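You operate a simulated robot arm through the tools that you are given. There is no shell and no other tool. Be economical: measure what you need, move in short steps, check, and stop when the job is done.

Carry out the task below with a simulated two-armed robot. There is one attempt and no reset: what you move stays moved.

Task
Put the white paper cup from the top of the corner counter in the sink bowl. Take the medium clear tub on the top of the wooden table and put it away on the top of the end bench. Take the brown lidded box and put it on the top of the pick-up table. Take the orange cup and leave it on top of the clear medium cups. Fetch the yellow striped packet and set it on top of the spare medium cups. Take the big jar from the top of the wooden table and put it on the top of the back counter. Put the jar marked "cinnamon" from the top of the steel table on the dark round plate and the jar that says "praline" in the teal tray. Put the yellow torch on the shelf under the flap. Put the small red bag on top of the silver roll. The order is free. Set down upright: white paper cup, medium clear tub, brown lidded box, orange cup, yellow striped packet, big jar, jar.
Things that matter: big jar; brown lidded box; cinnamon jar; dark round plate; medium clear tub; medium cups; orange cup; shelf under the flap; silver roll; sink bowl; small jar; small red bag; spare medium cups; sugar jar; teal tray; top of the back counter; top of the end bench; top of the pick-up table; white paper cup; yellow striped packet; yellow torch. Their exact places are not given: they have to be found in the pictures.

It is judged by the outcome, as a careful person would: the job done as asked, and still so three seconds after it is handed in. It fails if anything else is knocked over, pushed out of place, dropped, spilled or broken.

Robot
Two 7-joint arms with fingered hands on one trunk, on a base that drives. Base frame: it is fixed to the floor where the robot stands at the start and does not move with it; the origin is under the middle of the robot, x ahead of it, y to its left, z up. Readings come in mm, degrees, newtons and seconds.
The left shoulder is at the start at [22, 215, 1248], the right one opposite. With the tool pointing down near the work surface each hand reaches from about 100 to 660 mm from the robot's upright axis, wherever it stands, measured 20 degrees to its own side. Places, roughly: big jar [2500, -1000, 1000]; brown lidded box [2250, -500, 750]; cinnamon jar, small jar, sugar jar [3500, 1250, 1000]; dark round plate [3200, 1400, 900]; medium clear tub [2000, -750, 750]; medium cups [2500, -1250, 1000]; orange cup (7x7x12 cm) [2400, -700, 900]; shelf under the flap [500, -500, 1000]; silver roll (6x6x15 cm) [1900, 3300, 900]; sink bowl [400, 400, 800]; small red bag [2000, 3500, 1000]; spare medium cups [2500, -1000, 1000]; teal tray [2800, 2200, 900]; top of the back counter [-500, 1800, 900]; top of the end bench [-100, -800, 800]; top of the pick-up table [4500, -300, 800]; white paper cup (8x7x11 cm) [600, 0, 1000]; yellow striped packet (5x5x6 cm) [2200, -900, 900]; yellow torch (6x6x17 cm) [3300, 1200, 900]. Payload 3.6 kg a hand.
The tool frame of a hand sits at the grasp point between the pads (the TCP): z along the fingers, y along the line on which they close. The tips reach 22 mm beyond it. Largest opening 132 mm; the body of the gripper starts 60 mm behind the TCP. The gripper is a hand of 4 fingers: y runs from the thumb to the fingers, the wrist lies at [0, 0, -203] in the tool frame, and closing takes about 1.5 s.
Orientation is that of the tool frame in the base frame, as a unit quaternion [w, x, y, z]. With the fingers straight down and closing along the base's y, the tool's x points along the base's -x, its y along +y and its z along -z.

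Tools
- The arms move only by the tool send_rows. It takes "left_motion", "right_motion" or both (then of equal length, played together; a hand with none holds still); each is a list of rows, each an object (a shift or turn left out is 0, a gripper value left out holds the last) with "translation": the shift along the tool's x, y, z in mm, a list of three; "dr": the turn, a rotation vector about the tool's x, y, z in degrees, a list of three; "jaw": the gripper command, from -1 (shut) to 1 (fully open), values between in proportion. In form: [{"translation": [x, y, z], "dr": [rx, ry, rz], "jaw": jaw}, ...]. A call has 1 to 20 rows; each row shifts and turns the commanded pose from where the row before left it, along the tool's axes as they then stand. Each row takes 0.2 s and may step no farther than 50 mm and 8.6 degrees from the row before; otherwise, or with a gripper value out of range, the whole call is refused. Where a pose cannot be reached the arm comes as near as it can. A force on the tool above 40 N (or 10 N above the force at the start of the call, whichever is more), or a blocked arm, ends the call early, and 0.2 s more pass. Each finger travels about 108 mm/s and halts on what it meets, pressing with about 23 N; the grip force reading is that of the motor and also rises with nothing between the fingers. The clock runs only during rows and for 0.2 s after the last one: add rows that do not move to give the fingers time. The reply holds the time, the measured pose of the TCP, the force on the tool along the base axes, the opening and the grip force, in the units named above and with some noise, with the torque about the TCP (base axes, N m) and any sound that the robot's microphone picked up, and new pictures: "views" is both (left out), scene, wrist or none (wrist: the cameras of the hands that moved).
- Cameras (640 x 400 px; columns grow to the right, rows downward): "scene" is now at [175.3, 12.4, 1198]; the picture's right is [0.01, -1.00, -0.00], its down [-0.04, -0.00, -1.00] and it looks along [1.00, 0.01, -0.04] (base axes); focal length 214 px, centre (320, 200). "left" rides on the left gripper at [-53, -53, -84] in its tool frame; the picture's right is [0.71, -0.71, 0.00], its down [0.53, 0.53, -0.67] and it looks along [0.47, 0.47, 0.74] (tool axes); focal length 247 px, centre (320, 200). "right" rides on the right gripper at [53, -53, -84] in its tool frame; the picture's right is [0.71, 0.71, 0.00], its down [-0.53, 0.53, -0.67] and it looks along [-0.47, 0.47, 0.74] (tool axes); focal length 247 px, centre (320, 200).
- raise_lower(by): slides the trunk up (or, below 0, down) by that many mm; the arms and the scene camera ride with it, the base frame stays. It gives what a move gives, with no picture.
- drive_base(legs): drives the robot by 1 to 6 legs, each [ahead, turn to the left] in mm and degrees, along the robot's own axes; the way and the turn of a leg run together, so that a leg with both is an arc; at most 1500 mm and 180 degrees a leg. The arms and the cameras ride along, it lands a little off, and it stops where it bumps. It gives what a move gives, and a new picture of the scene camera.
- grasp_type(shape, hand): the hand has 4 fingers and takes this shape, open, in about a second: jaw (thumb against the fingers, like two jaws); tri (thumb and two fingers); tip (a fingertip pinch); poke (one finger out to press); point (the index stretched); flat (the hand flat); cup (the hand cupped); fist (a fist). The gripper value then closes the fingers along that shape, each until it touches; the sizes above hold for jaw. It gives what a move gives, with no picture.
- head_to(pan, tilt): turns the head with the scene camera to pan (to the left, within 60 degrees either way) and tilt (down, from -29 to 69), counted from straight ahead of the robot. It gives what a move gives, and a new picture of the scene camera.
- pixel_to_xyz(camera, pixels): for up to 12 pixels [column, row] of the newest picture of that camera ("zoom" is the newest enlarged one), the place [x, y, z] in the base frame of the surface seen there, good to about 3 mm, but the place of the scene camera against the robot may be out by one fixed shift of up to 18 mm in any direction. It takes no simulated time.
- zoom(camera, box): a new picture of the part [left, top, right, bottom] of that camera's present view, enlarged. It takes no simulated time.
- sign_off(): hands the job in; it is judged then, once.

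Keep the steps short. Do not move on a guess: measure, check each grasp and each placing, and mend mistakes. In all there are 350 turns and 360 pictures (those below and enlarged ones count). Leave the grippers open and the arms clear of the work at the hand-in unless told otherwise, and finish with a single line.

The tools are called as a command line: name --argument value ..., lists and objects as JSON in quotes. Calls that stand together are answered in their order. send_rows: Moves the arms, as the interface text tells. Its arguments: {"type":"object","properties":{"left_motion":{"type":"array","items":{"type":"object","properties":{"translation":{"type":"array","items":{"type":"number"}},"dr":{"type":"array","items":{"type":"number"}},"jaw":{"type":"number"}}}},"right_motion":{"type":"array","items":{"type":"object","properties":{"translation":{"type":"array","items":{"type":"number"}},"dr":{"type":"array","items":{"type":"number"}},"jaw":{"type":"number"}}}},"views":{"type":"string","enum":["both","scene","wrist","none"]}},"required":[]} The other tools are called the same way: raise_lower (by) slides the trunk up or down; grasp_type (shape, hand) gives the hand a shape; drive_base (legs) drives the base; head_to (pan, tilt) turns the head that bears the scene camera; pixel_to_xyz (camera, pixels) gives the place of the surface under pixels of a picture; zoom (camera, box) takes an enlarged picture of a part of a camera's view; sign_off () hands the job in.

At the start:

```text
t: 0.0
left_tcp_pos: [418.9, 13.1, 1278.5]
left_orientation: [-0.001, -0.001, 1.0, 0.0]
left_ft_force: [0.6, 0.2, -0.3]
left_ft_torque: [0.01, -0.02, -0.03]
left_gripper_width: 131.7
left_grasp_force: 0.1
left_shape: jaw
right_tcp_pos: [329.9, -352.9, 1293.4]
right_orientation: [0.0, 0.0, 1.0, 0.0]
right_ft_force: [0.5, 0.3, 0.4]
right_ft_torque: [-0.02, 0.03, 0.0]
right_gripper_width: 131.9
right_grasp_force: 0.0
right_shape: jaw
trunk travel left (down, up): [-525.0, 151.0]
robot x, y, heading: [-0.9, -3.4, -0.3]
head pan, tilt: [0.8, 2.2]
```

scene: 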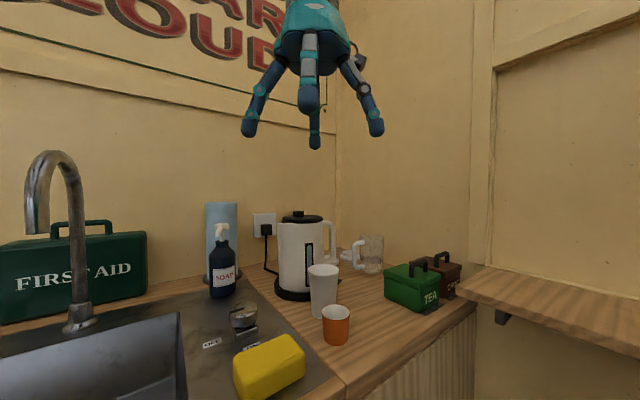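
right: 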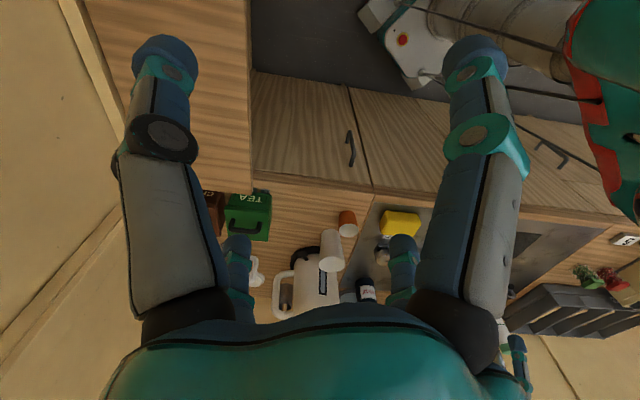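
left: 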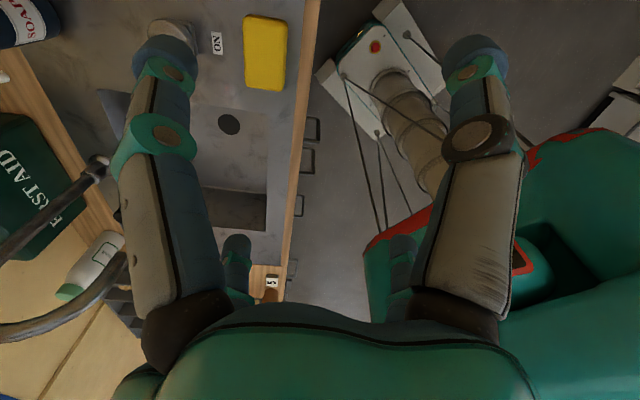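

I see the white cup at (323,290), an orange cup at (336,325), and the sink at lower left. I'll measure those first.

pixel_to_xyz --camera "scene" --pixels '[[323, 268], [323, 290], [322, 312], [310, 290], [336, 290], [336, 308], [336, 340], [270, 365], [300, 260], [130, 370], [100, 390], [500, 290]]'

head_to --pan 25 --tilt 45

```text
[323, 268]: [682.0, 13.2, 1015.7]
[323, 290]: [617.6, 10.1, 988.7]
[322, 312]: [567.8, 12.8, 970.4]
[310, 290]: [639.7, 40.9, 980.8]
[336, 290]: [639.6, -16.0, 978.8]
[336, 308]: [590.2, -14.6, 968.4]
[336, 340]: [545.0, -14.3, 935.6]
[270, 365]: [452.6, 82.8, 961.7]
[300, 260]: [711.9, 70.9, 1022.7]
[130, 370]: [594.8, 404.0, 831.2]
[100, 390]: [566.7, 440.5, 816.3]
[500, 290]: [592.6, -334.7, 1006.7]
```

```text
t: 1.1
left_tcp_pos: [419.9, 13.0, 1278.2]
left_orientation: [-0.001, 0.0, 1.0, 0.0]
left_ft_force: [0.0, 0.2, -1.0]
left_ft_torque: [-0.01, 0.02, -0.03]
left_gripper_width: 132.0
left_grasp_force: 0.0
left_shape: jaw
right_tcp_pos: [329.5, -352.2, 1294.9]
right_orientation: [-0.001, 0.0, 1.0, 0.0]
right_ft_force: [-0.1, 0.5, -0.1]
right_ft_torque: [0.0, -0.02, -0.03]
right_gripper_width: 131.9
right_grasp_force: 0.0
right_shape: jaw
trunk travel left (down, up): [-525.0, 151.0]
robot x, y, heading: [0.1, 1.8, -0.1]
head pan, tilt: [25.0, 45.0]
```

scene: 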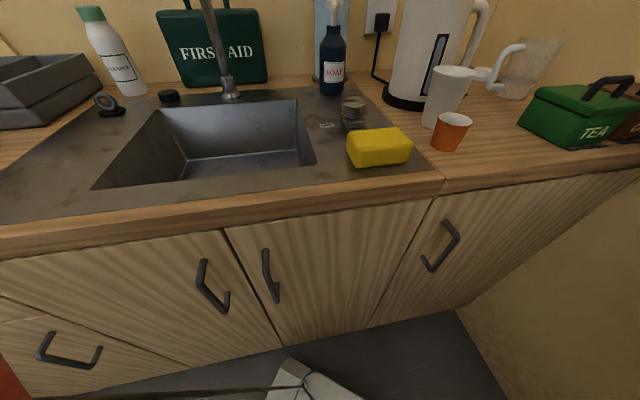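

The sink and cup are in clear view. I'll enlarge around the cup and measure.

zoom --camera "scene" --box '[340, 40, 540, 165]'

pixel_to_xyz --camera "scene" --pixels '[[455, 71], [445, 95], [430, 126], [453, 118], [446, 148], [240, 165], [200, 170], [290, 165], [240, 115], [320, 160], [420, 175], [100, 185]]'

```text
3.20 times, centred on (440, 102) of scene
```

zoom: 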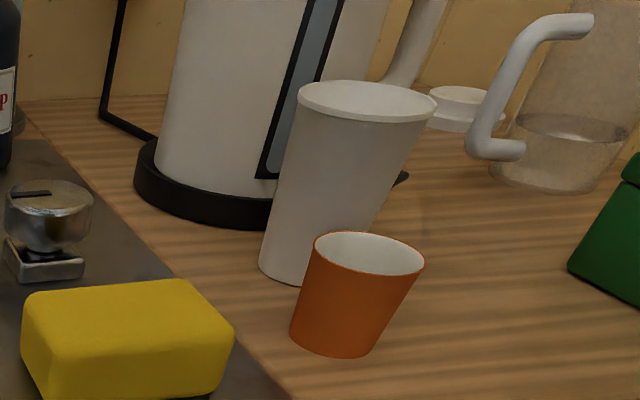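

```text
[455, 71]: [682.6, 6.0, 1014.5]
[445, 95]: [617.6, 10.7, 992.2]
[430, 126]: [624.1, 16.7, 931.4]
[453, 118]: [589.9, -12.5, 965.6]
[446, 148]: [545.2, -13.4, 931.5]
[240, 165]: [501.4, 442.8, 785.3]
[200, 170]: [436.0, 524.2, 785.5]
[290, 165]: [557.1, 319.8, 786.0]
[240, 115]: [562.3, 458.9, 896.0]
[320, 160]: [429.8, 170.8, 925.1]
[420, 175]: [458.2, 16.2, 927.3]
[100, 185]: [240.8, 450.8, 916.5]
```

pixel_to_xyz --camera "zoom" --pixels '[[301, 96], [435, 104], [365, 82], [365, 119], [265, 215], [280, 150], [300, 60], [340, 60], [372, 70], [370, 272], [372, 234], [403, 178]]'

zoom --camera "left" --box '[0, 0, 640, 400]'

```text
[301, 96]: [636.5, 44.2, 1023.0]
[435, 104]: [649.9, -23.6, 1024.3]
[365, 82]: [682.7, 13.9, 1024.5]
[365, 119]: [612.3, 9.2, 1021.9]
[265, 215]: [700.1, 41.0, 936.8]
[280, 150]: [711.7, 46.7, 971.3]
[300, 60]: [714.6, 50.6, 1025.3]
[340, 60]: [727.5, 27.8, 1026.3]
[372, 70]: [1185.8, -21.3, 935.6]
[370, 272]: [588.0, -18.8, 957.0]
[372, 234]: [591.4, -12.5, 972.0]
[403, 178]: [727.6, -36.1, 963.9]
```

```text
1.00 times, centred on (320, 200) of left
```

zoom: 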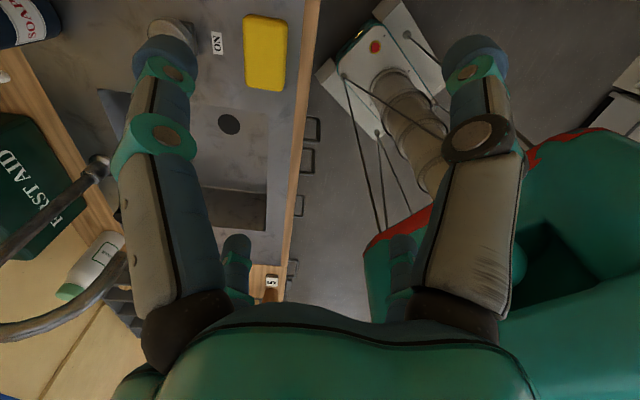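

pixel_to_xyz --camera "scene" --pixels '[[300, 215], [300, 200], [300, 98], [165, 110], [100, 188], [315, 165], [185, 150], [230, 95], [210, 20], [250, 185], [440, 182], [520, 250]]'

head_to --pan -10 --tilt 62

```text
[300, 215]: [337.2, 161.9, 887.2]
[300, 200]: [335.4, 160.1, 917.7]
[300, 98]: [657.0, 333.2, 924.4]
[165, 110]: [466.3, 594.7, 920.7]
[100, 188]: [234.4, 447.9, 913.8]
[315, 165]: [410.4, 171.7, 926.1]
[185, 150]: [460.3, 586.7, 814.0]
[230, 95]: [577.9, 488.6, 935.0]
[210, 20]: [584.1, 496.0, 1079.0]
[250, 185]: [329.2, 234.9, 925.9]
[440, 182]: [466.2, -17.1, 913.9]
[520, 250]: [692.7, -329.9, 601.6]
```

```text
t: 2.1
left_tcp_pos: [419.7, 13.4, 1279.3]
left_orientation: [-0.001, 0.0, 1.0, 0.0]
left_ft_force: [-0.3, 0.9, 0.3]
left_ft_torque: [0.0, -0.01, -0.03]
left_gripper_width: 131.9
left_grasp_force: 0.2
left_shape: jaw
right_tcp_pos: [330.0, -352.6, 1295.8]
right_orientation: [-0.001, 0.0, 1.0, 0.0]
right_ft_force: [-0.3, -1.3, 0.1]
right_ft_torque: [0.01, -0.02, -0.01]
right_gripper_width: 132.0
right_grasp_force: 0.1
right_shape: jaw
trunk travel left (down, up): [-525.0, 151.0]
robot x, y, heading: [0.0, -1.5, 0.0]
head pan, tilt: [-10.0, 62.0]
```

scene: 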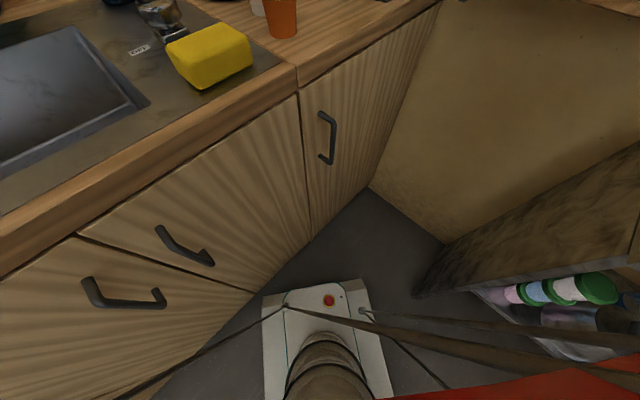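

I'll compare the right wrist camera with the scene camera, to find the scene camera's fixed shift.

zoom --camera "right" --box '[220, 180, 440, 318]'

zoom --camera "scene" --box '[100, 0, 340, 150]'

```text
2.90 times, centred on (330, 249) of right
```

zoom: 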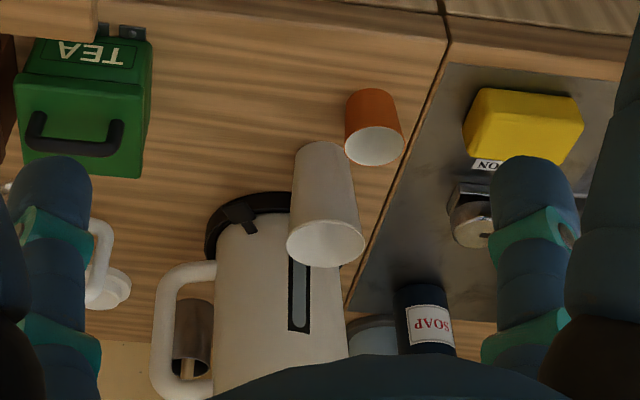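

```text
2.67 times, centred on (220, 75) of scene
```

zoom: 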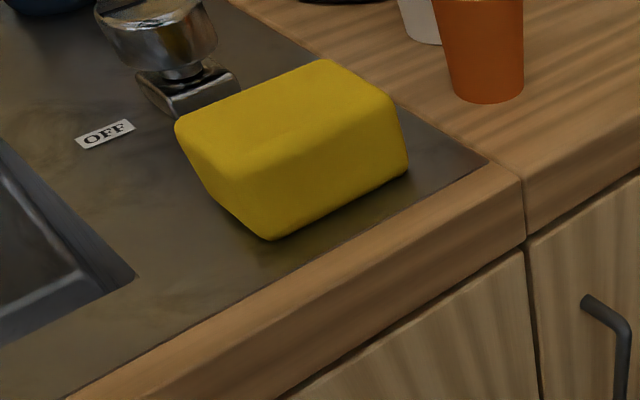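

pixel_to_xyz --camera "right" --pixels '[[373.8, 194.8], [319.5, 264], [344, 264], [331.7, 271], [331.7, 257.5], [383, 213], [420, 225], [348, 235.5]]'

pixel_to_xyz --camera "zoom" --pixels '[[521, 180], [325, 62], [178, 125], [270, 236], [485, 163]]'

```text
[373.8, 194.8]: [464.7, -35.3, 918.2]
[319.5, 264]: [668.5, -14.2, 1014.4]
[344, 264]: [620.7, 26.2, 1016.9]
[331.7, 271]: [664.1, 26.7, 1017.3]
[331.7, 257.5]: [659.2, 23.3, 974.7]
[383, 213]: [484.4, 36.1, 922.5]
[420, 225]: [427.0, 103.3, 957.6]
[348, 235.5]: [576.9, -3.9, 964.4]
```

```text
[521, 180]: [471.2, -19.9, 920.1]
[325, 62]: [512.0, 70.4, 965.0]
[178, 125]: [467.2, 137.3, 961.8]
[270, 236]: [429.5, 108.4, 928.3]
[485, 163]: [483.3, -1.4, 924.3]
```

The shift is small (several mm). I'll bring the left hand forward high above the white cup, half opened, and look with the wrist camera.

send_rows --left_motion '[{"translation": [-45, -2, 0], "jaw": 0.6}, {"translation": [-45, -2, 0]}, {"translation": [-45, -2, 0]}, {"translation": [-45, -2, 0]}, {"translation": [-45, -1, 0]}, {"dr": [0, 0, 7.5]}, {"dr": [0, 0, 7.5]}, {}]' --views "both"

```text
t: 3.9
left_tcp_pos: [560.5, 34.1, 1260.9]
left_orientation: [0.0, 0.131, 0.991, 0.0]
left_ft_force: [1.3, 0.4, -0.4]
left_ft_torque: [-0.03, 0.0, 0.01]
left_gripper_width: 105.6
left_grasp_force: 0.0
left_shape: jaw
left hand out of reach, approached as far as the arm can: row 3, 4, 5
right_tcp_pos: [330.5, -352.7, 1295.0]
right_orientation: [0.0, 0.0, 1.0, 0.0]
right_ft_force: [0.9, -0.3, 0.4]
right_ft_torque: [-0.03, 0.01, -0.01]
right_gripper_width: 131.8
right_grasp_force: 0.0
right_shape: jaw
trunk travel left (down, up): [-525.0, 151.0]
robot x, y, heading: [0.5, 2.5, -0.1]
head pan, tilt: [-10.0, 62.0]
```

scene: 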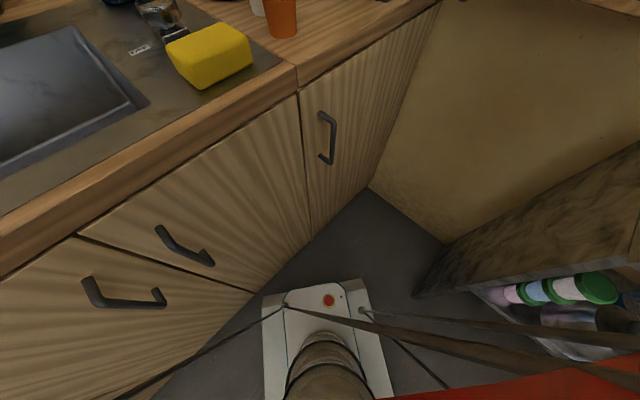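
left: 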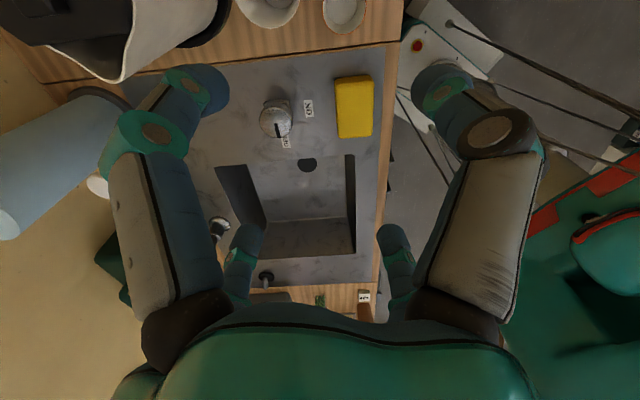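

The reach falls short by about 60 mm; turning the robot right would bring the left shoulder nearer. I'll retract the left hand and check the right side is clear.

send_rows --left_motion '[{"translation": [40, 0, 0]}, {"translation": [45, 0, 0]}, {"translation": [45, 0, 0]}]' --views "none"

head_to --pan -60 --tilt 25

```text
t: 4.7
left_tcp_pos: [433.4, 67.2, 1260.3]
left_orientation: [0.0, 0.128, 0.992, -0.002]
left_ft_force: [0.2, 0.8, 0.2]
left_ft_torque: [-0.04, 0.0, 0.0]
left_gripper_width: 105.8
left_grasp_force: 0.1
left_shape: jaw
right_tcp_pos: [331.0, -351.7, 1295.4]
right_orientation: [0.0, 0.0, 1.0, 0.0]
right_ft_force: [-1.2, 1.2, 0.2]
right_ft_torque: [0.02, 0.0, 0.01]
right_gripper_width: 131.8
right_grasp_force: 0.0
right_shape: jaw
trunk travel left (down, up): [-525.0, 151.0]
robot x, y, heading: [2.8, 1.8, 0.1]
head pan, tilt: [-10.0, 62.0]
```

```text
t: 5.9
left_tcp_pos: [434.5, 64.4, 1259.8]
left_orientation: [0.0, 0.13, 0.992, -0.001]
left_ft_force: [0.4, 0.2, 0.2]
left_ft_torque: [0.04, 0.02, -0.04]
left_gripper_width: 105.8
left_grasp_force: 0.1
left_shape: jaw
right_tcp_pos: [329.1, -352.2, 1293.9]
right_orientation: [0.0, 0.0, 1.0, 0.0]
right_ft_force: [-0.7, 0.1, 0.4]
right_ft_torque: [0.01, 0.01, 0.0]
right_gripper_width: 132.0
right_grasp_force: 0.1
right_shape: jaw
trunk travel left (down, up): [-525.0, 151.0]
robot x, y, heading: [1.8, -2.8, 0.0]
head pan, tilt: [-60.0, 25.0]
```

scene: 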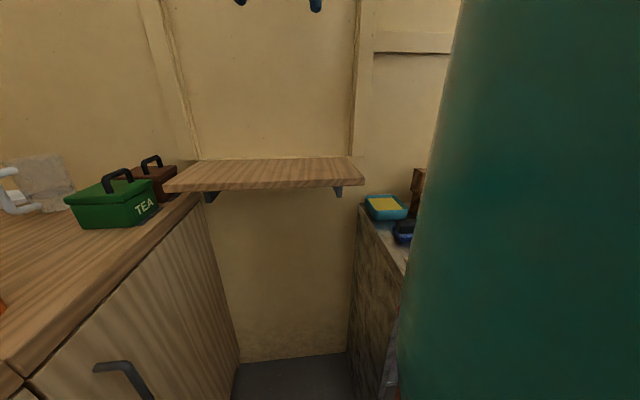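

pixel_to_xyz --camera "scene" --pixels '[[265, 170], [170, 187], [362, 183], [300, 120], [300, 160], [385, 205], [365, 210], [405, 60], [300, 375], [400, 265], [110, 210], [240, 350]]'

```text
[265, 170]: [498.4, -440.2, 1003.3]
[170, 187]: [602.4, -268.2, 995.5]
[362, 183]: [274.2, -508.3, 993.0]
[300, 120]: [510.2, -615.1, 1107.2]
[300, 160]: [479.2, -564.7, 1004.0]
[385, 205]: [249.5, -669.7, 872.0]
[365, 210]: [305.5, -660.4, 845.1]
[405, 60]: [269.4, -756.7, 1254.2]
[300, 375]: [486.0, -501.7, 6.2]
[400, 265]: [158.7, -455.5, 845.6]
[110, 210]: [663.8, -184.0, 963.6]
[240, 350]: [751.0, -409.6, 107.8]
```

Room enough. I'll turn the robot right by 28 degrees.

drive_base --legs '[[0, -28]]'

head_to --pan 35 --tilt 35

```text
t: 7.7
left_tcp_pos: [415.7, -151.5, 1258.9]
left_orientation: [0.0, 0.37, 0.929, 0.0]
left_ft_force: [0.6, 0.2, 0.0]
left_ft_torque: [-0.01, 0.02, -0.02]
left_gripper_width: 105.9
left_grasp_force: 0.0
left_shape: jaw
right_tcp_pos: [126.4, -470.0, 1293.8]
right_orientation: [-0.001, 0.246, 0.969, 0.0]
right_ft_force: [0.1, 0.6, 0.6]
right_ft_torque: [0.02, -0.02, -0.01]
right_gripper_width: 131.9
right_grasp_force: 0.1
right_shape: jaw
trunk travel left (down, up): [-525.0, 151.0]
robot x, y, heading: [12.9, 19.6, -28.5]
head pan, tilt: [-60.0, 25.0]
```

scene: 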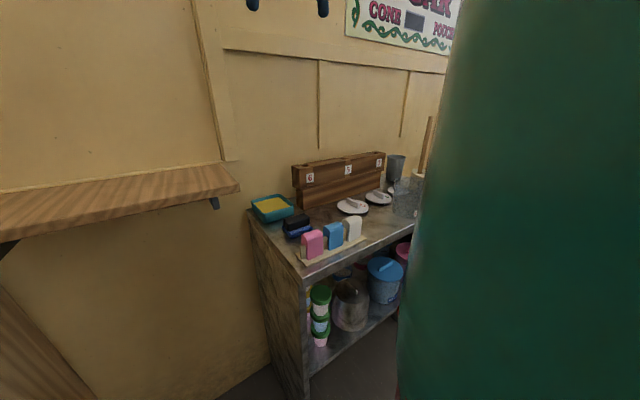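

```text
t: 9.4
left_tcp_pos: [415.9, -151.6, 1260.7]
left_orientation: [0.0, 0.369, 0.929, 0.0]
left_ft_force: [-0.3, -0.5, 0.0]
left_ft_torque: [0.03, 0.02, 0.01]
left_gripper_width: 105.7
left_grasp_force: 0.1
left_shape: jaw
right_tcp_pos: [124.5, -468.7, 1296.3]
right_orientation: [0.0, 0.246, 0.969, 0.0]
right_ft_force: [-0.2, 0.6, 1.6]
right_ft_torque: [-0.06, 0.0, 0.02]
right_gripper_width: 132.1
right_grasp_force: 0.0
right_shape: jaw
trunk travel left (down, up): [-525.0, 151.0]
robot x, y, heading: [10.7, 18.4, -28.3]
head pan, tilt: [35.0, 35.0]
```

scene: 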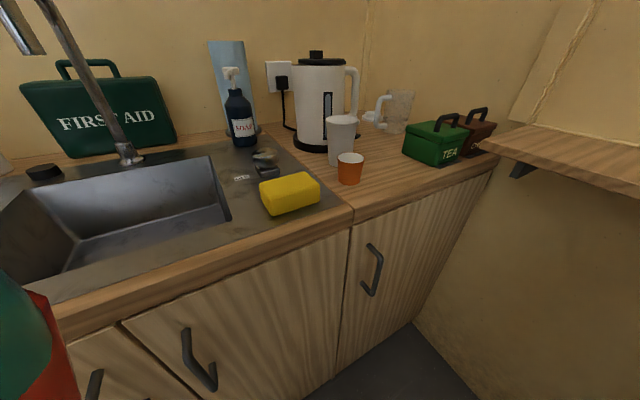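

I'll turn the hand back to the planned yaw and move it over the white cup at a safe height.

send_rows --left_motion '[{"dr": [0, 0, -7]}, {"dr": [0, 0, -7]}, {"dr": [0, 0, -7]}, {"dr": [0, 0, -7]}, {"translation": [-30, 35, 11]}, {"translation": [-30, 35, 12]}, {"translation": [-30, 35, 12]}, {"translation": [-30, 35, 12]}, {"translation": [-30, 35, 12]}, {"translation": [-30, 35, 12]}, {}]' --views "both"

```text
t: 11.8
left_tcp_pos: [644.3, 3.1, 1188.5]
left_orientation: [0.0, 0.132, 0.991, 0.0]
left_ft_force: [-0.1, -0.2, 0.1]
left_ft_torque: [0.03, 0.06, 0.01]
left_gripper_width: 105.8
left_grasp_force: 0.0
left_shape: jaw
right_tcp_pos: [124.3, -468.9, 1295.7]
right_orientation: [0.001, 0.245, 0.969, 0.0]
right_ft_force: [-0.9, 0.2, 0.4]
right_ft_torque: [-0.01, -0.03, -0.01]
right_gripper_width: 131.8
right_grasp_force: 0.1
right_shape: jaw
trunk travel left (down, up): [-525.0, 151.0]
robot x, y, heading: [16.1, 15.5, -28.4]
head pan, tilt: [35.0, 35.0]
```

scene: 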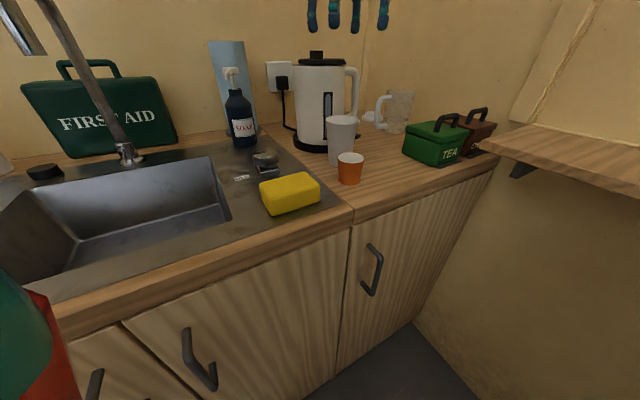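
left: 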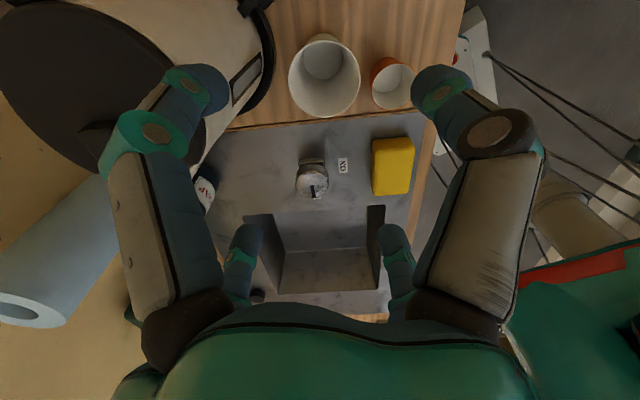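

The wrist view shows the cup rim around (325,75), kettle at left. Measuring them.

pixel_to_xyz --camera "left" --pixels '[[291, 78], [358, 80], [325, 37], [325, 113], [270, 45], [258, 75], [235, 75], [205, 125], [373, 85], [412, 85], [393, 62], [10, 20]]'

```text
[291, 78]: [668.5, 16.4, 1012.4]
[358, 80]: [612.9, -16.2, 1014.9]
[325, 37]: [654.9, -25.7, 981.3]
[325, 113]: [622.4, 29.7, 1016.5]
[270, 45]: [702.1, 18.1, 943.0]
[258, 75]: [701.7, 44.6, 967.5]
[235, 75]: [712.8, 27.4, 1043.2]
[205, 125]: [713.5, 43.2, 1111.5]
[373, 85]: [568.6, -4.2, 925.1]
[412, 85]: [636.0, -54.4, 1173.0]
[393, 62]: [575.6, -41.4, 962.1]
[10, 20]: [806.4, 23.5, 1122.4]
```

The rim centre is (641, 0), z 1016. Descend to TCP z≈998 there, tips above the orange cup's rim.

send_rows --left_motion '[{"translation": [2, -4, 40]}, {"translation": [0, 0, 40]}, {"translation": [0, 0, 40]}, {"translation": [0, 0, 40]}, {"translation": [0, 0, 30]}, {}]' --views "both"

```text
t: 13.2
left_tcp_pos: [641.8, -0.2, 997.7]
left_orientation: [0.0, 0.134, 0.991, 0.0]
left_ft_force: [0.5, -0.6, 0.0]
left_ft_torque: [0.03, 0.01, 0.0]
left_gripper_width: 105.8
left_grasp_force: 0.1
left_shape: jaw
right_tcp_pos: [123.6, -468.4, 1295.0]
right_orientation: [0.0, 0.246, 0.969, 0.0]
right_ft_force: [-0.2, 0.5, -0.5]
right_ft_torque: [0.04, 0.05, 0.02]
right_gripper_width: 131.7
right_grasp_force: 0.2
right_shape: jaw
trunk travel left (down, up): [-525.0, 151.0]
robot x, y, heading: [15.2, 16.2, -28.3]
head pan, tilt: [35.0, 35.0]
```

scene: 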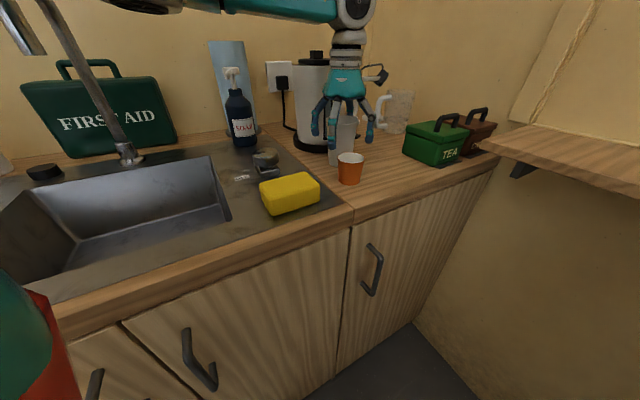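
left: 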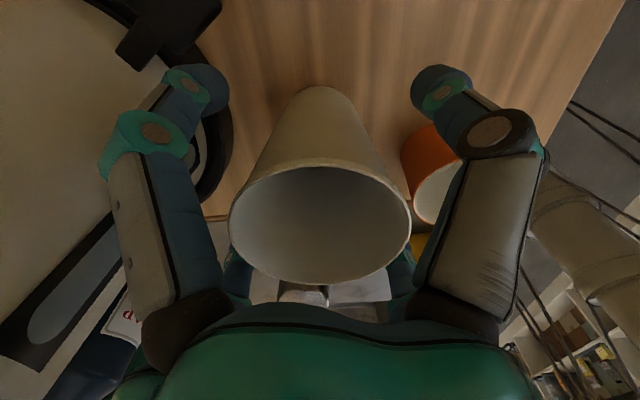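

The cup is centred. Closing gently.

send_rows --left_motion '[{"jaw": -0.1}, {}, {}, {}, {}, {}, {}, {}]' --views "wrist"

```text
t: 15.0
left_tcp_pos: [641.0, -1.3, 998.0]
left_orientation: [0.0, 0.133, 0.991, 0.001]
left_ft_force: [0.6, 0.0, 1.0]
left_ft_torque: [0.0, 0.0, -0.01]
left_gripper_width: 60.5
left_grasp_force: 0.0
left_shape: jaw
right_tcp_pos: [125.5, -468.3, 1294.9]
right_orientation: [-0.001, 0.245, 0.969, 0.0]
right_ft_force: [-0.5, -0.3, 0.0]
right_ft_torque: [0.02, 0.0, -0.02]
right_gripper_width: 131.9
right_grasp_force: 0.1
right_shape: jaw
trunk travel left (down, up): [-525.0, 151.0]
robot x, y, heading: [11.9, 18.2, -28.4]
head pan, tilt: [35.0, 35.0]
```

left: 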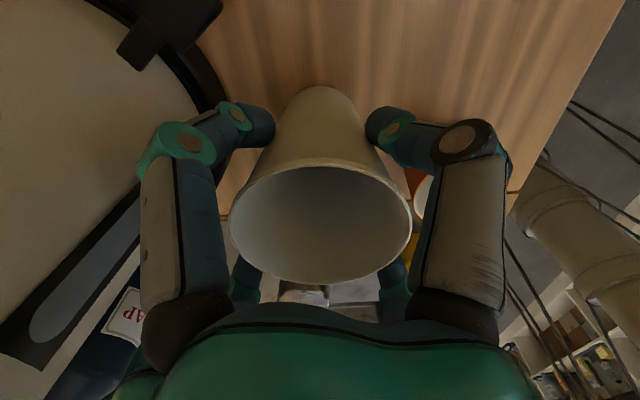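

send_rows --left_motion '[{"jaw": -0.3}, {}, {}, {}, {}, {}]' --views "wrist"

```text
t: 16.4
left_tcp_pos: [640.5, -0.3, 998.2]
left_orientation: [0.001, 0.133, 0.991, 0.0]
left_ft_force: [0.1, -0.7, 0.0]
left_ft_torque: [0.0, -0.01, 0.02]
left_gripper_width: 54.8
left_grasp_force: 23.5
left_shape: jaw
right_tcp_pos: [125.0, -469.0, 1295.3]
right_orientation: [0.0, 0.245, 0.969, 0.0]
right_ft_force: [0.3, -0.4, 0.7]
right_ft_torque: [-0.01, -0.01, 0.01]
right_gripper_width: 131.7
right_grasp_force: 0.0
right_shape: jaw
trunk travel left (down, up): [-525.0, 151.0]
robot x, y, heading: [12.6, 18.8, -28.6]
head pan, tilt: [35.0, 35.0]
```

left: 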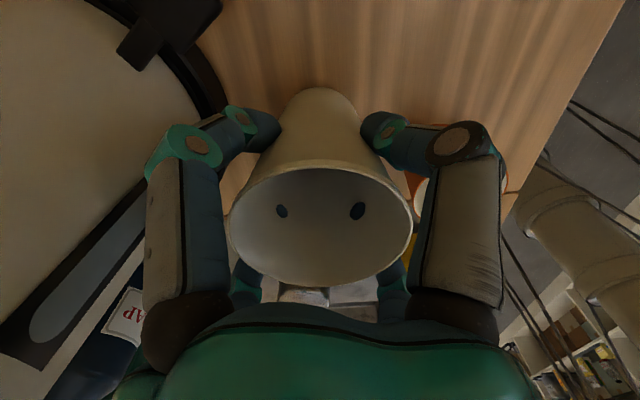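

Grip 23.5 N. Lifting straight up 160 mm, then I'll look at the sink.

send_rows --left_motion '[{"translation": [0, 0, -40]}, {"translation": [0, 0, -40]}, {"translation": [0, 0, -40]}, {"translation": [0, 0, -40]}, {}]' --views "wrist"

head_to --pan 58 --tilt 40

```text
t: 17.6
left_tcp_pos: [642.1, 0.1, 1161.6]
left_orientation: [-0.001, 0.133, 0.991, 0.001]
left_ft_force: [-0.6, -0.2, -0.5]
left_ft_torque: [-0.02, -0.02, 0.0]
left_gripper_width: 55.1
left_grasp_force: 23.3
left_shape: jaw
right_tcp_pos: [125.0, -467.6, 1295.6]
right_orientation: [-0.001, 0.245, 0.969, 0.0]
right_ft_force: [0.0, -0.4, -0.1]
right_ft_torque: [-0.02, 0.01, 0.01]
right_gripper_width: 132.0
right_grasp_force: 0.0
right_shape: jaw
trunk travel left (down, up): [-525.0, 151.0]
robot x, y, heading: [14.4, 19.1, -28.3]
head pan, tilt: [35.0, 35.0]
```

left: 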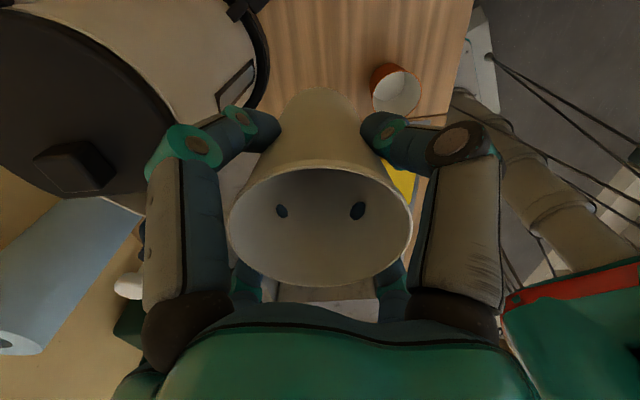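

```text
t: 18.5
left_tcp_pos: [641.7, 0.2, 1161.8]
left_orientation: [-0.001, 0.133, 0.991, 0.001]
left_ft_force: [0.0, -0.4, 0.2]
left_ft_torque: [0.01, 0.0, 0.02]
left_gripper_width: 55.0
left_grasp_force: 23.2
left_shape: jaw
right_tcp_pos: [125.5, -468.4, 1295.7]
right_orientation: [0.0, 0.247, 0.969, 0.001]
right_ft_force: [-0.2, -0.8, 0.3]
right_ft_torque: [0.0, 0.02, 0.01]
right_gripper_width: 131.7
right_grasp_force: 0.1
right_shape: jaw
trunk travel left (down, up): [-525.0, 151.0]
robot x, y, heading: [17.4, 20.3, -28.4]
head pan, tilt: [58.0, 40.0]
```

scene: 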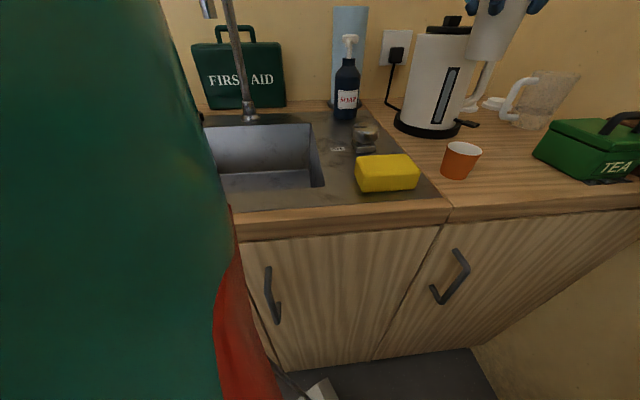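

pixel_to_xyz --camera "scene" --pixels '[[308, 123], [323, 186], [235, 195], [290, 180], [240, 180], [308, 172], [208, 10], [238, 40], [348, 38], [365, 132], [218, 140], [255, 172]]'

```text
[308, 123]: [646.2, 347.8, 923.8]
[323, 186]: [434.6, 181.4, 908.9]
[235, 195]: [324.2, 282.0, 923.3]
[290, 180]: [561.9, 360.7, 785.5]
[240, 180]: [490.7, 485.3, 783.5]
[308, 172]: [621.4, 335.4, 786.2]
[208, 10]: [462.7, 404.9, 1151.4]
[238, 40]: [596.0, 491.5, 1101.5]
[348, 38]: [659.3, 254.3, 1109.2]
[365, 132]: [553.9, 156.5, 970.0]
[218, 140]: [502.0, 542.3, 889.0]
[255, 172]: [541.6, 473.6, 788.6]
```

The faucet spout hangs near the sink's middle (about (463,405,1150)), so I'll set the cup in the right-front part, coming from the front. First retract the hand, then turn the robot left.

send_rows --left_motion '[{"translation": [45, 0, -8]}, {"translation": [45, 0, -8]}, {"translation": [45, 0, -8]}, {"translation": [45, 0, -8]}, {"translation": [45, -10, -8]}, {"translation": [45, -10, -8]}, {}]' --views "none"

drive_base --legs '[[0, 48]]'

```text
t: 20.1
left_tcp_pos: [377.8, 51.2, 1206.8]
left_orientation: [-0.001, 0.133, 0.991, -0.001]
left_ft_force: [1.0, -0.6, 0.2]
left_ft_torque: [0.01, 0.0, -0.01]
left_gripper_width: 54.8
left_grasp_force: 23.1
left_shape: jaw
right_tcp_pos: [125.3, -469.0, 1294.6]
right_orientation: [-0.001, 0.245, 0.969, 0.0]
right_ft_force: [0.0, -0.3, 0.6]
right_ft_torque: [0.01, 0.0, 0.0]
right_gripper_width: 131.7
right_grasp_force: 0.0
right_shape: jaw
trunk travel left (down, up): [-525.0, 151.0]
robot x, y, heading: [13.4, 14.7, -28.2]
head pan, tilt: [58.0, 40.0]
```

```text
t: 22.6
left_tcp_pos: [237.2, 312.8, 1209.0]
left_orientation: [0.0, -0.28, 0.96, 0.0]
left_ft_force: [-0.7, 0.7, 0.1]
left_ft_torque: [-0.01, 0.02, 0.0]
left_gripper_width: 54.8
left_grasp_force: 23.1
left_shape: jaw
right_tcp_pos: [453.0, -224.3, 1294.8]
right_orientation: [-0.002, -0.169, 0.986, 0.0]
right_ft_force: [0.1, 0.0, 0.5]
right_ft_torque: [0.03, -0.03, -0.01]
right_gripper_width: 131.7
right_grasp_force: 0.0
right_shape: jaw
trunk travel left (down, up): [-525.0, 151.0]
robot x, y, heading: [26.6, -7.5, 19.3]
head pan, tilt: [58.0, 40.0]
```

scene: 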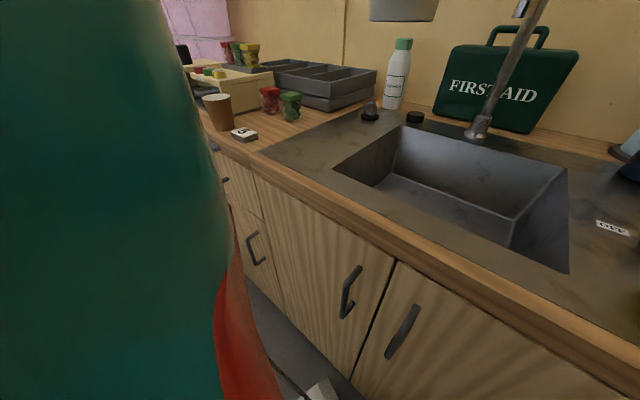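

Good turn. Panning the head to face the sink and measuring it again.

head_to --pan 15 --tilt 35

```text
t: 23.8
left_tcp_pos: [236.5, 311.6, 1208.7]
left_orientation: [0.0, -0.28, 0.96, -0.001]
left_ft_force: [-0.1, 0.5, 0.0]
left_ft_torque: [0.0, 0.01, -0.02]
left_gripper_width: 54.5
left_grasp_force: 22.8
left_shape: jaw
right_tcp_pos: [451.0, -223.1, 1295.5]
right_orientation: [0.0, -0.169, 0.986, 0.0]
right_ft_force: [-0.7, 0.0, -0.4]
right_ft_torque: [-0.02, -0.03, 0.03]
right_gripper_width: 131.9
right_grasp_force: 0.1
right_shape: jaw
trunk travel left (down, up): [-525.0, 151.0]
robot x, y, heading: [28.2, -13.7, 19.4]
head pan, tilt: [15.0, 35.0]
```

scene: 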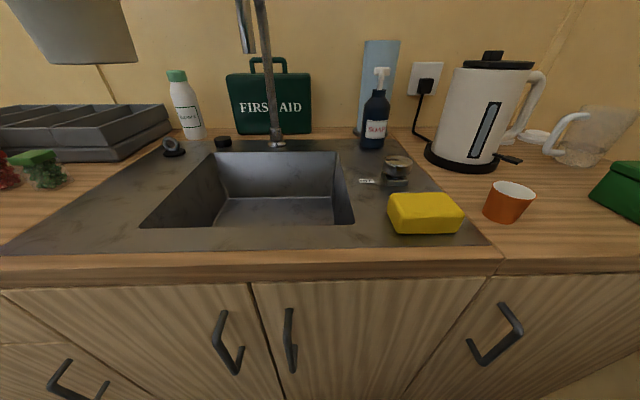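

pixel_to_xyz --camera "scene" --pixels '[[353, 225], [142, 228], [342, 152], [217, 152], [330, 220], [220, 222], [331, 198], [248, 45], [240, 20], [276, 130], [250, 229], [280, 205]]'

head_to --pan 20 --tilt 5

```text
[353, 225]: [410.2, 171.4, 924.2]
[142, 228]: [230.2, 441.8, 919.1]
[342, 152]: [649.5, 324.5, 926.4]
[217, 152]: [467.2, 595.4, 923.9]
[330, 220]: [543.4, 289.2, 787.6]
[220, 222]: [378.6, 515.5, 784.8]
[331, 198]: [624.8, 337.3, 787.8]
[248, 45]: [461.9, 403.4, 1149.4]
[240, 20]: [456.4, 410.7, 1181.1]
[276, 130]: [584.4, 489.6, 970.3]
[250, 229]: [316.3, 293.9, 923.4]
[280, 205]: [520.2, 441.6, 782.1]
```

```text
t: 24.7
left_tcp_pos: [236.9, 311.0, 1209.0]
left_orientation: [0.0, -0.28, 0.96, 0.0]
left_ft_force: [-0.1, -0.3, -0.1]
left_ft_torque: [0.0, -0.01, -0.03]
left_gripper_width: 54.6
left_grasp_force: 22.9
left_shape: jaw
right_tcp_pos: [452.3, -225.2, 1295.6]
right_orientation: [0.0, -0.169, 0.986, 0.0]
right_ft_force: [-0.1, 0.5, 0.1]
right_ft_torque: [-0.01, 0.02, 0.01]
right_gripper_width: 131.7
right_grasp_force: 0.1
right_shape: jaw
trunk travel left (down, up): [-525.0, 151.0]
robot x, y, heading: [32.8, -12.7, 19.5]
head pan, tilt: [20.0, 5.0]
```

scene: 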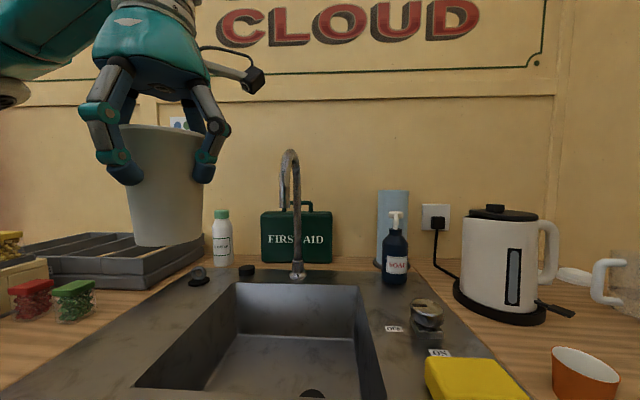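

The hand is aligned with the sink's axes. Target in the sink: about (453,288), 107 mm from the spout. Moving over at height first.

send_rows --left_motion '[{"translation": [-34, -27, 0]}, {"translation": [-34, -27, 0]}, {"translation": [-34, -27, 0]}, {"translation": [-34, -27, 0]}, {"translation": [-34, -28, 0]}, {}]' --views "both"

```text
t: 26.1
left_tcp_pos: [453.9, 290.7, 1210.6]
left_orientation: [0.0, -0.279, 0.96, 0.0]
left_ft_force: [-0.6, 0.0, 0.4]
left_ft_torque: [0.0, -0.01, -0.03]
left_gripper_width: 54.8
left_grasp_force: 24.0
left_shape: jaw
right_tcp_pos: [453.0, -223.1, 1295.0]
right_orientation: [0.0, -0.169, 0.986, 0.0]
right_ft_force: [-0.2, 0.2, 0.2]
right_ft_torque: [0.0, 0.01, 0.07]
right_gripper_width: 131.8
right_grasp_force: 0.1
right_shape: jaw
trunk travel left (down, up): [-525.0, 151.0]
robot x, y, heading: [28.4, -12.4, 19.2]
head pan, tilt: [20.0, 5.0]
```

scene: 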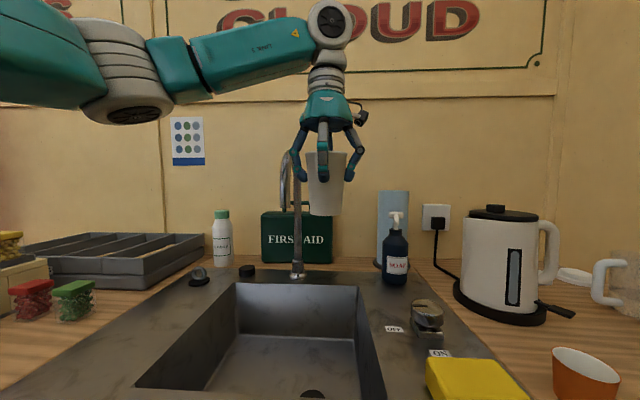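
left: 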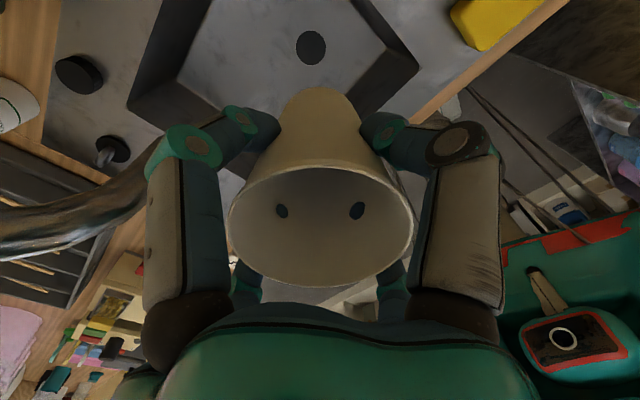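

pixel_to_xyz --camera "scene" --pixels '[[130, 112], [180, 80], [250, 60], [310, 40], [283, 180], [290, 152]]'

pixel_to_xyz --camera "left" --pixels '[[160, 100], [210, 110], [375, 30], [415, 72], [310, 47], [30, 230], [120, 205]]'

```text
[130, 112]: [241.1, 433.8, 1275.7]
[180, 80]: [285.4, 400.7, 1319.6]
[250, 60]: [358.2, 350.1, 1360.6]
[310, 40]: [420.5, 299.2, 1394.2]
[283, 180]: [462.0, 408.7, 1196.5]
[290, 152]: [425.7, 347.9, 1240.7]
```

```text
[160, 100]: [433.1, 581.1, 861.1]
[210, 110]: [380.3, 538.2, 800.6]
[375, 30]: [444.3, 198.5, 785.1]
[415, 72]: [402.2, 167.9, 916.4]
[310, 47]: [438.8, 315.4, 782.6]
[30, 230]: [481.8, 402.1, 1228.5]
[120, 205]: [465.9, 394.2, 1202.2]
```

The drain lies at (439,315). I'll shift to (421,266), turn the hand 45° so the fingers point to the corners, and lower the trunk 150 mm.

send_rows --left_motion '[{"dr": [0, 0, 7.5]}, {"dr": [0, 0, 7.5]}, {"dr": [0, 0, 7.5]}, {"dr": [0, 0, 7.5]}, {"dr": [0, 0, 7.5]}, {"dr": [0, 0, 7.5]}, {"translation": [27, -32, 0]}, {}]' --views "none"

raise_lower --by -150

head_to --pan 20 --tilt 15

```text
t: 27.9
left_tcp_pos: [421.4, 264.4, 1210.3]
left_orientation: [-0.001, 0.109, 0.994, -0.001]
left_ft_force: [-0.3, 0.7, -0.4]
left_ft_torque: [0.0, 0.0, 0.0]
left_gripper_width: 54.9
left_grasp_force: 23.1
left_shape: jaw
right_tcp_pos: [452.8, -223.3, 1295.5]
right_orientation: [-0.001, -0.168, 0.986, 0.0]
right_ft_force: [0.9, -0.4, 0.1]
right_ft_torque: [0.0, 0.0, 0.02]
right_gripper_width: 131.9
right_grasp_force: 0.0
right_shape: jaw
trunk travel left (down, up): [-525.0, 151.0]
robot x, y, heading: [27.1, -10.7, 19.0]
head pan, tilt: [20.0, 5.0]
```

```text
t: 29.6
left_tcp_pos: [421.3, 263.9, 1060.6]
left_orientation: [0.0, 0.11, 0.994, 0.0]
left_ft_force: [0.5, 0.4, -0.3]
left_ft_torque: [-0.01, 0.03, 0.0]
left_gripper_width: 54.6
left_grasp_force: 23.3
left_shape: jaw
right_tcp_pos: [453.3, -224.4, 1145.7]
right_orientation: [0.0, -0.168, 0.986, 0.0]
right_ft_force: [0.3, 0.0, 0.1]
right_ft_torque: [0.01, -0.01, 0.01]
right_gripper_width: 132.0
right_grasp_force: 0.1
right_shape: jaw
trunk travel left (down, up): [-375.0, 301.0]
robot x, y, heading: [27.2, -11.6, 19.5]
head pan, tilt: [20.0, 5.0]
```

```text
t: 30.4
left_tcp_pos: [421.5, 263.9, 1059.0]
left_orientation: [0.0, 0.108, 0.994, 0.0]
left_ft_force: [0.7, 0.7, -0.6]
left_ft_torque: [-0.03, 0.0, -0.01]
left_gripper_width: 54.3
left_grasp_force: 22.9
left_shape: jaw
right_tcp_pos: [453.1, -223.4, 1145.7]
right_orientation: [-0.001, -0.168, 0.986, 0.0]
right_ft_force: [0.7, -0.2, 0.3]
right_ft_torque: [0.01, 0.02, 0.0]
right_gripper_width: 132.1
right_grasp_force: 0.1
right_shape: jaw
trunk travel left (down, up): [-375.0, 301.0]
robot x, y, heading: [28.4, -9.4, 19.5]
head pan, tilt: [20.0, 15.0]
```

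scene: 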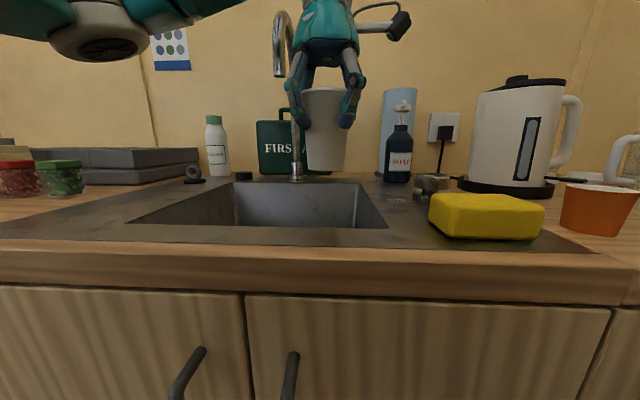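

Clear of the spout. Lowering into the sink by the arm to about 10 mm above the floor.

send_rows --left_motion '[{"translation": [0, 0, 40]}, {"translation": [0, 0, 40]}, {"translation": [0, 0, 40]}, {"translation": [0, 0, 40]}, {"translation": [0, 0, 24]}, {}]' --views "both"

```text
t: 31.8
left_tcp_pos: [419.7, 264.7, 876.5]
left_orientation: [0.001, 0.108, 0.994, 0.0]
left_ft_force: [-0.6, 0.5, -0.2]
left_ft_torque: [-0.02, 0.0, 0.03]
left_gripper_width: 54.5
left_grasp_force: 23.0
left_shape: jaw
right_tcp_pos: [452.3, -224.7, 1145.4]
right_orientation: [0.0, -0.168, 0.986, 0.0]
right_ft_force: [0.9, -0.2, -0.2]
right_ft_torque: [0.03, -0.01, 0.0]
right_gripper_width: 132.0
right_grasp_force: 0.1
right_shape: jaw
trunk travel left (down, up): [-375.0, 301.0]
robot x, y, heading: [26.4, -13.2, 19.3]
head pan, tilt: [20.0, 15.0]
```

scene: 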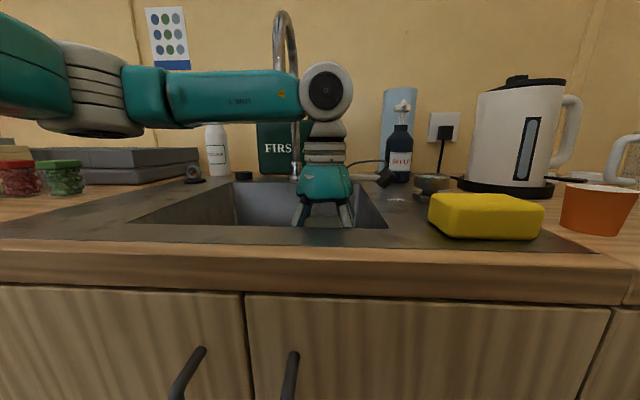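
left: 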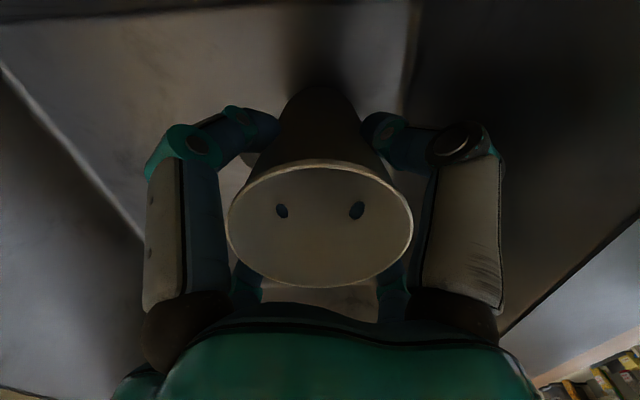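

Now in small 3 mm steps until the cup touches the floor.

send_rows --left_motion '[{"translation": [0, 0, 3]}, {"translation": [0, 0, 3]}, {"translation": [0, 0, 2]}, {"translation": [0, 0, 2]}, {"translation": [0, 0, 2]}]' --views "none"

```text
t: 33.0
left_tcp_pos: [419.9, 264.0, 862.0]
left_orientation: [0.001, 0.109, 0.994, 0.0]
left_ft_force: [-0.3, 0.7, 0.2]
left_ft_torque: [0.03, -0.05, 0.01]
left_gripper_width: 54.6
left_grasp_force: 22.7
left_shape: jaw
right_tcp_pos: [451.4, -224.7, 1145.2]
right_orientation: [0.0, -0.168, 0.986, 0.0]
right_ft_force: [0.8, -0.1, 0.1]
right_ft_torque: [0.03, -0.02, -0.02]
right_gripper_width: 131.8
right_grasp_force: 0.1
right_shape: jaw
trunk travel left (down, up): [-375.0, 301.0]
robot x, y, heading: [25.9, -11.0, 19.3]
head pan, tilt: [20.0, 15.0]
```

send_rows --left_motion '[{"translation": [0, 0, 2]}, {"translation": [0, 0, 2]}, {}]' --views "none"

```text
t: 33.8
left_tcp_pos: [420.4, 264.3, 858.7]
left_orientation: [0.001, 0.109, 0.994, 0.0]
left_ft_force: [0.4, -0.2, 1.4]
left_ft_torque: [0.02, 0.03, 0.01]
left_gripper_width: 54.6
left_grasp_force: 22.6
left_shape: jaw
right_tcp_pos: [452.4, -223.4, 1145.8]
right_orientation: [0.001, -0.168, 0.986, -0.001]
right_ft_force: [-0.5, 0.4, 0.4]
right_ft_torque: [0.0, 0.03, -0.02]
right_gripper_width: 132.0
right_grasp_force: 0.1
right_shape: jaw
trunk travel left (down, up): [-375.0, 301.0]
robot x, y, heading: [30.1, -14.5, 18.9]
head pan, tilt: [20.0, 15.0]
```

send_rows --left_motion '[{"translation": [0, 0, 1.5]}, {"translation": [0, 0, 1.5]}, {}]' --views "none"

```text
t: 34.6
left_tcp_pos: [420.5, 264.8, 855.5]
left_orientation: [0.001, 0.109, 0.994, 0.0]
left_ft_force: [1.0, 1.2, 7.4]
left_ft_torque: [-0.04, 0.03, 0.02]
left_gripper_width: 54.5
left_grasp_force: 23.4
left_shape: jaw
right_tcp_pos: [452.1, -223.4, 1146.2]
right_orientation: [0.001, -0.168, 0.986, 0.0]
right_ft_force: [-0.3, 0.3, 0.7]
right_ft_torque: [-0.03, -0.02, -0.01]
right_gripper_width: 132.0
right_grasp_force: 0.0
right_shape: jaw
trunk travel left (down, up): [-375.0, 301.0]
robot x, y, heading: [30.5, -13.2, 19.3]
head pan, tilt: [20.0, 15.0]
```

Contact felt (7.4 N). Releasing and rising.

send_rows --left_motion '[{"translation": [0, 0, -1], "jaw": 0.0}, {}, {"jaw": 0.35}, {}, {}, {"translation": [0, 0, -20]}, {"translation": [0, 0, -40]}, {"translation": [0, 0, -40]}, {"translation": [0, 0, -40]}, {"translation": [0, 0, -40]}, {"translation": [0, 0, -40]}]' --views "wrist"

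```text
t: 37.0
left_tcp_pos: [418.4, 262.9, 1076.7]
left_orientation: [0.0, 0.109, 0.994, 0.0]
left_ft_force: [0.6, -0.3, -0.3]
left_ft_torque: [-0.01, 0.04, -0.02]
left_gripper_width: 88.9
left_grasp_force: 0.0
left_shape: jaw
right_tcp_pos: [452.1, -224.5, 1146.1]
right_orientation: [0.0, -0.168, 0.986, 0.0]
right_ft_force: [0.4, 0.1, -0.1]
right_ft_torque: [0.01, 0.02, 0.01]
right_gripper_width: 131.8
right_grasp_force: 0.1
right_shape: jaw
trunk travel left (down, up): [-375.0, 301.0]
robot x, y, heading: [23.0, -11.9, 19.4]
head pan, tilt: [20.0, 15.0]
```

left: 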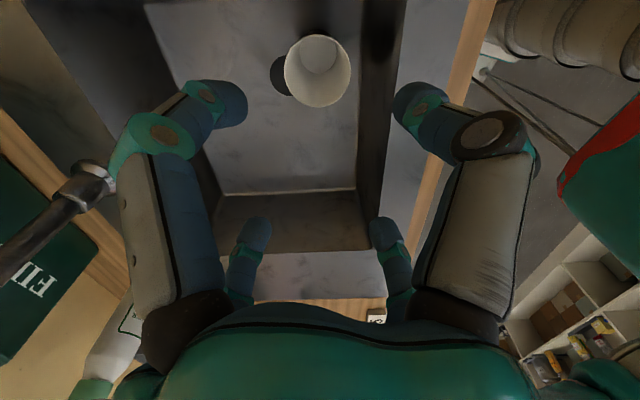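

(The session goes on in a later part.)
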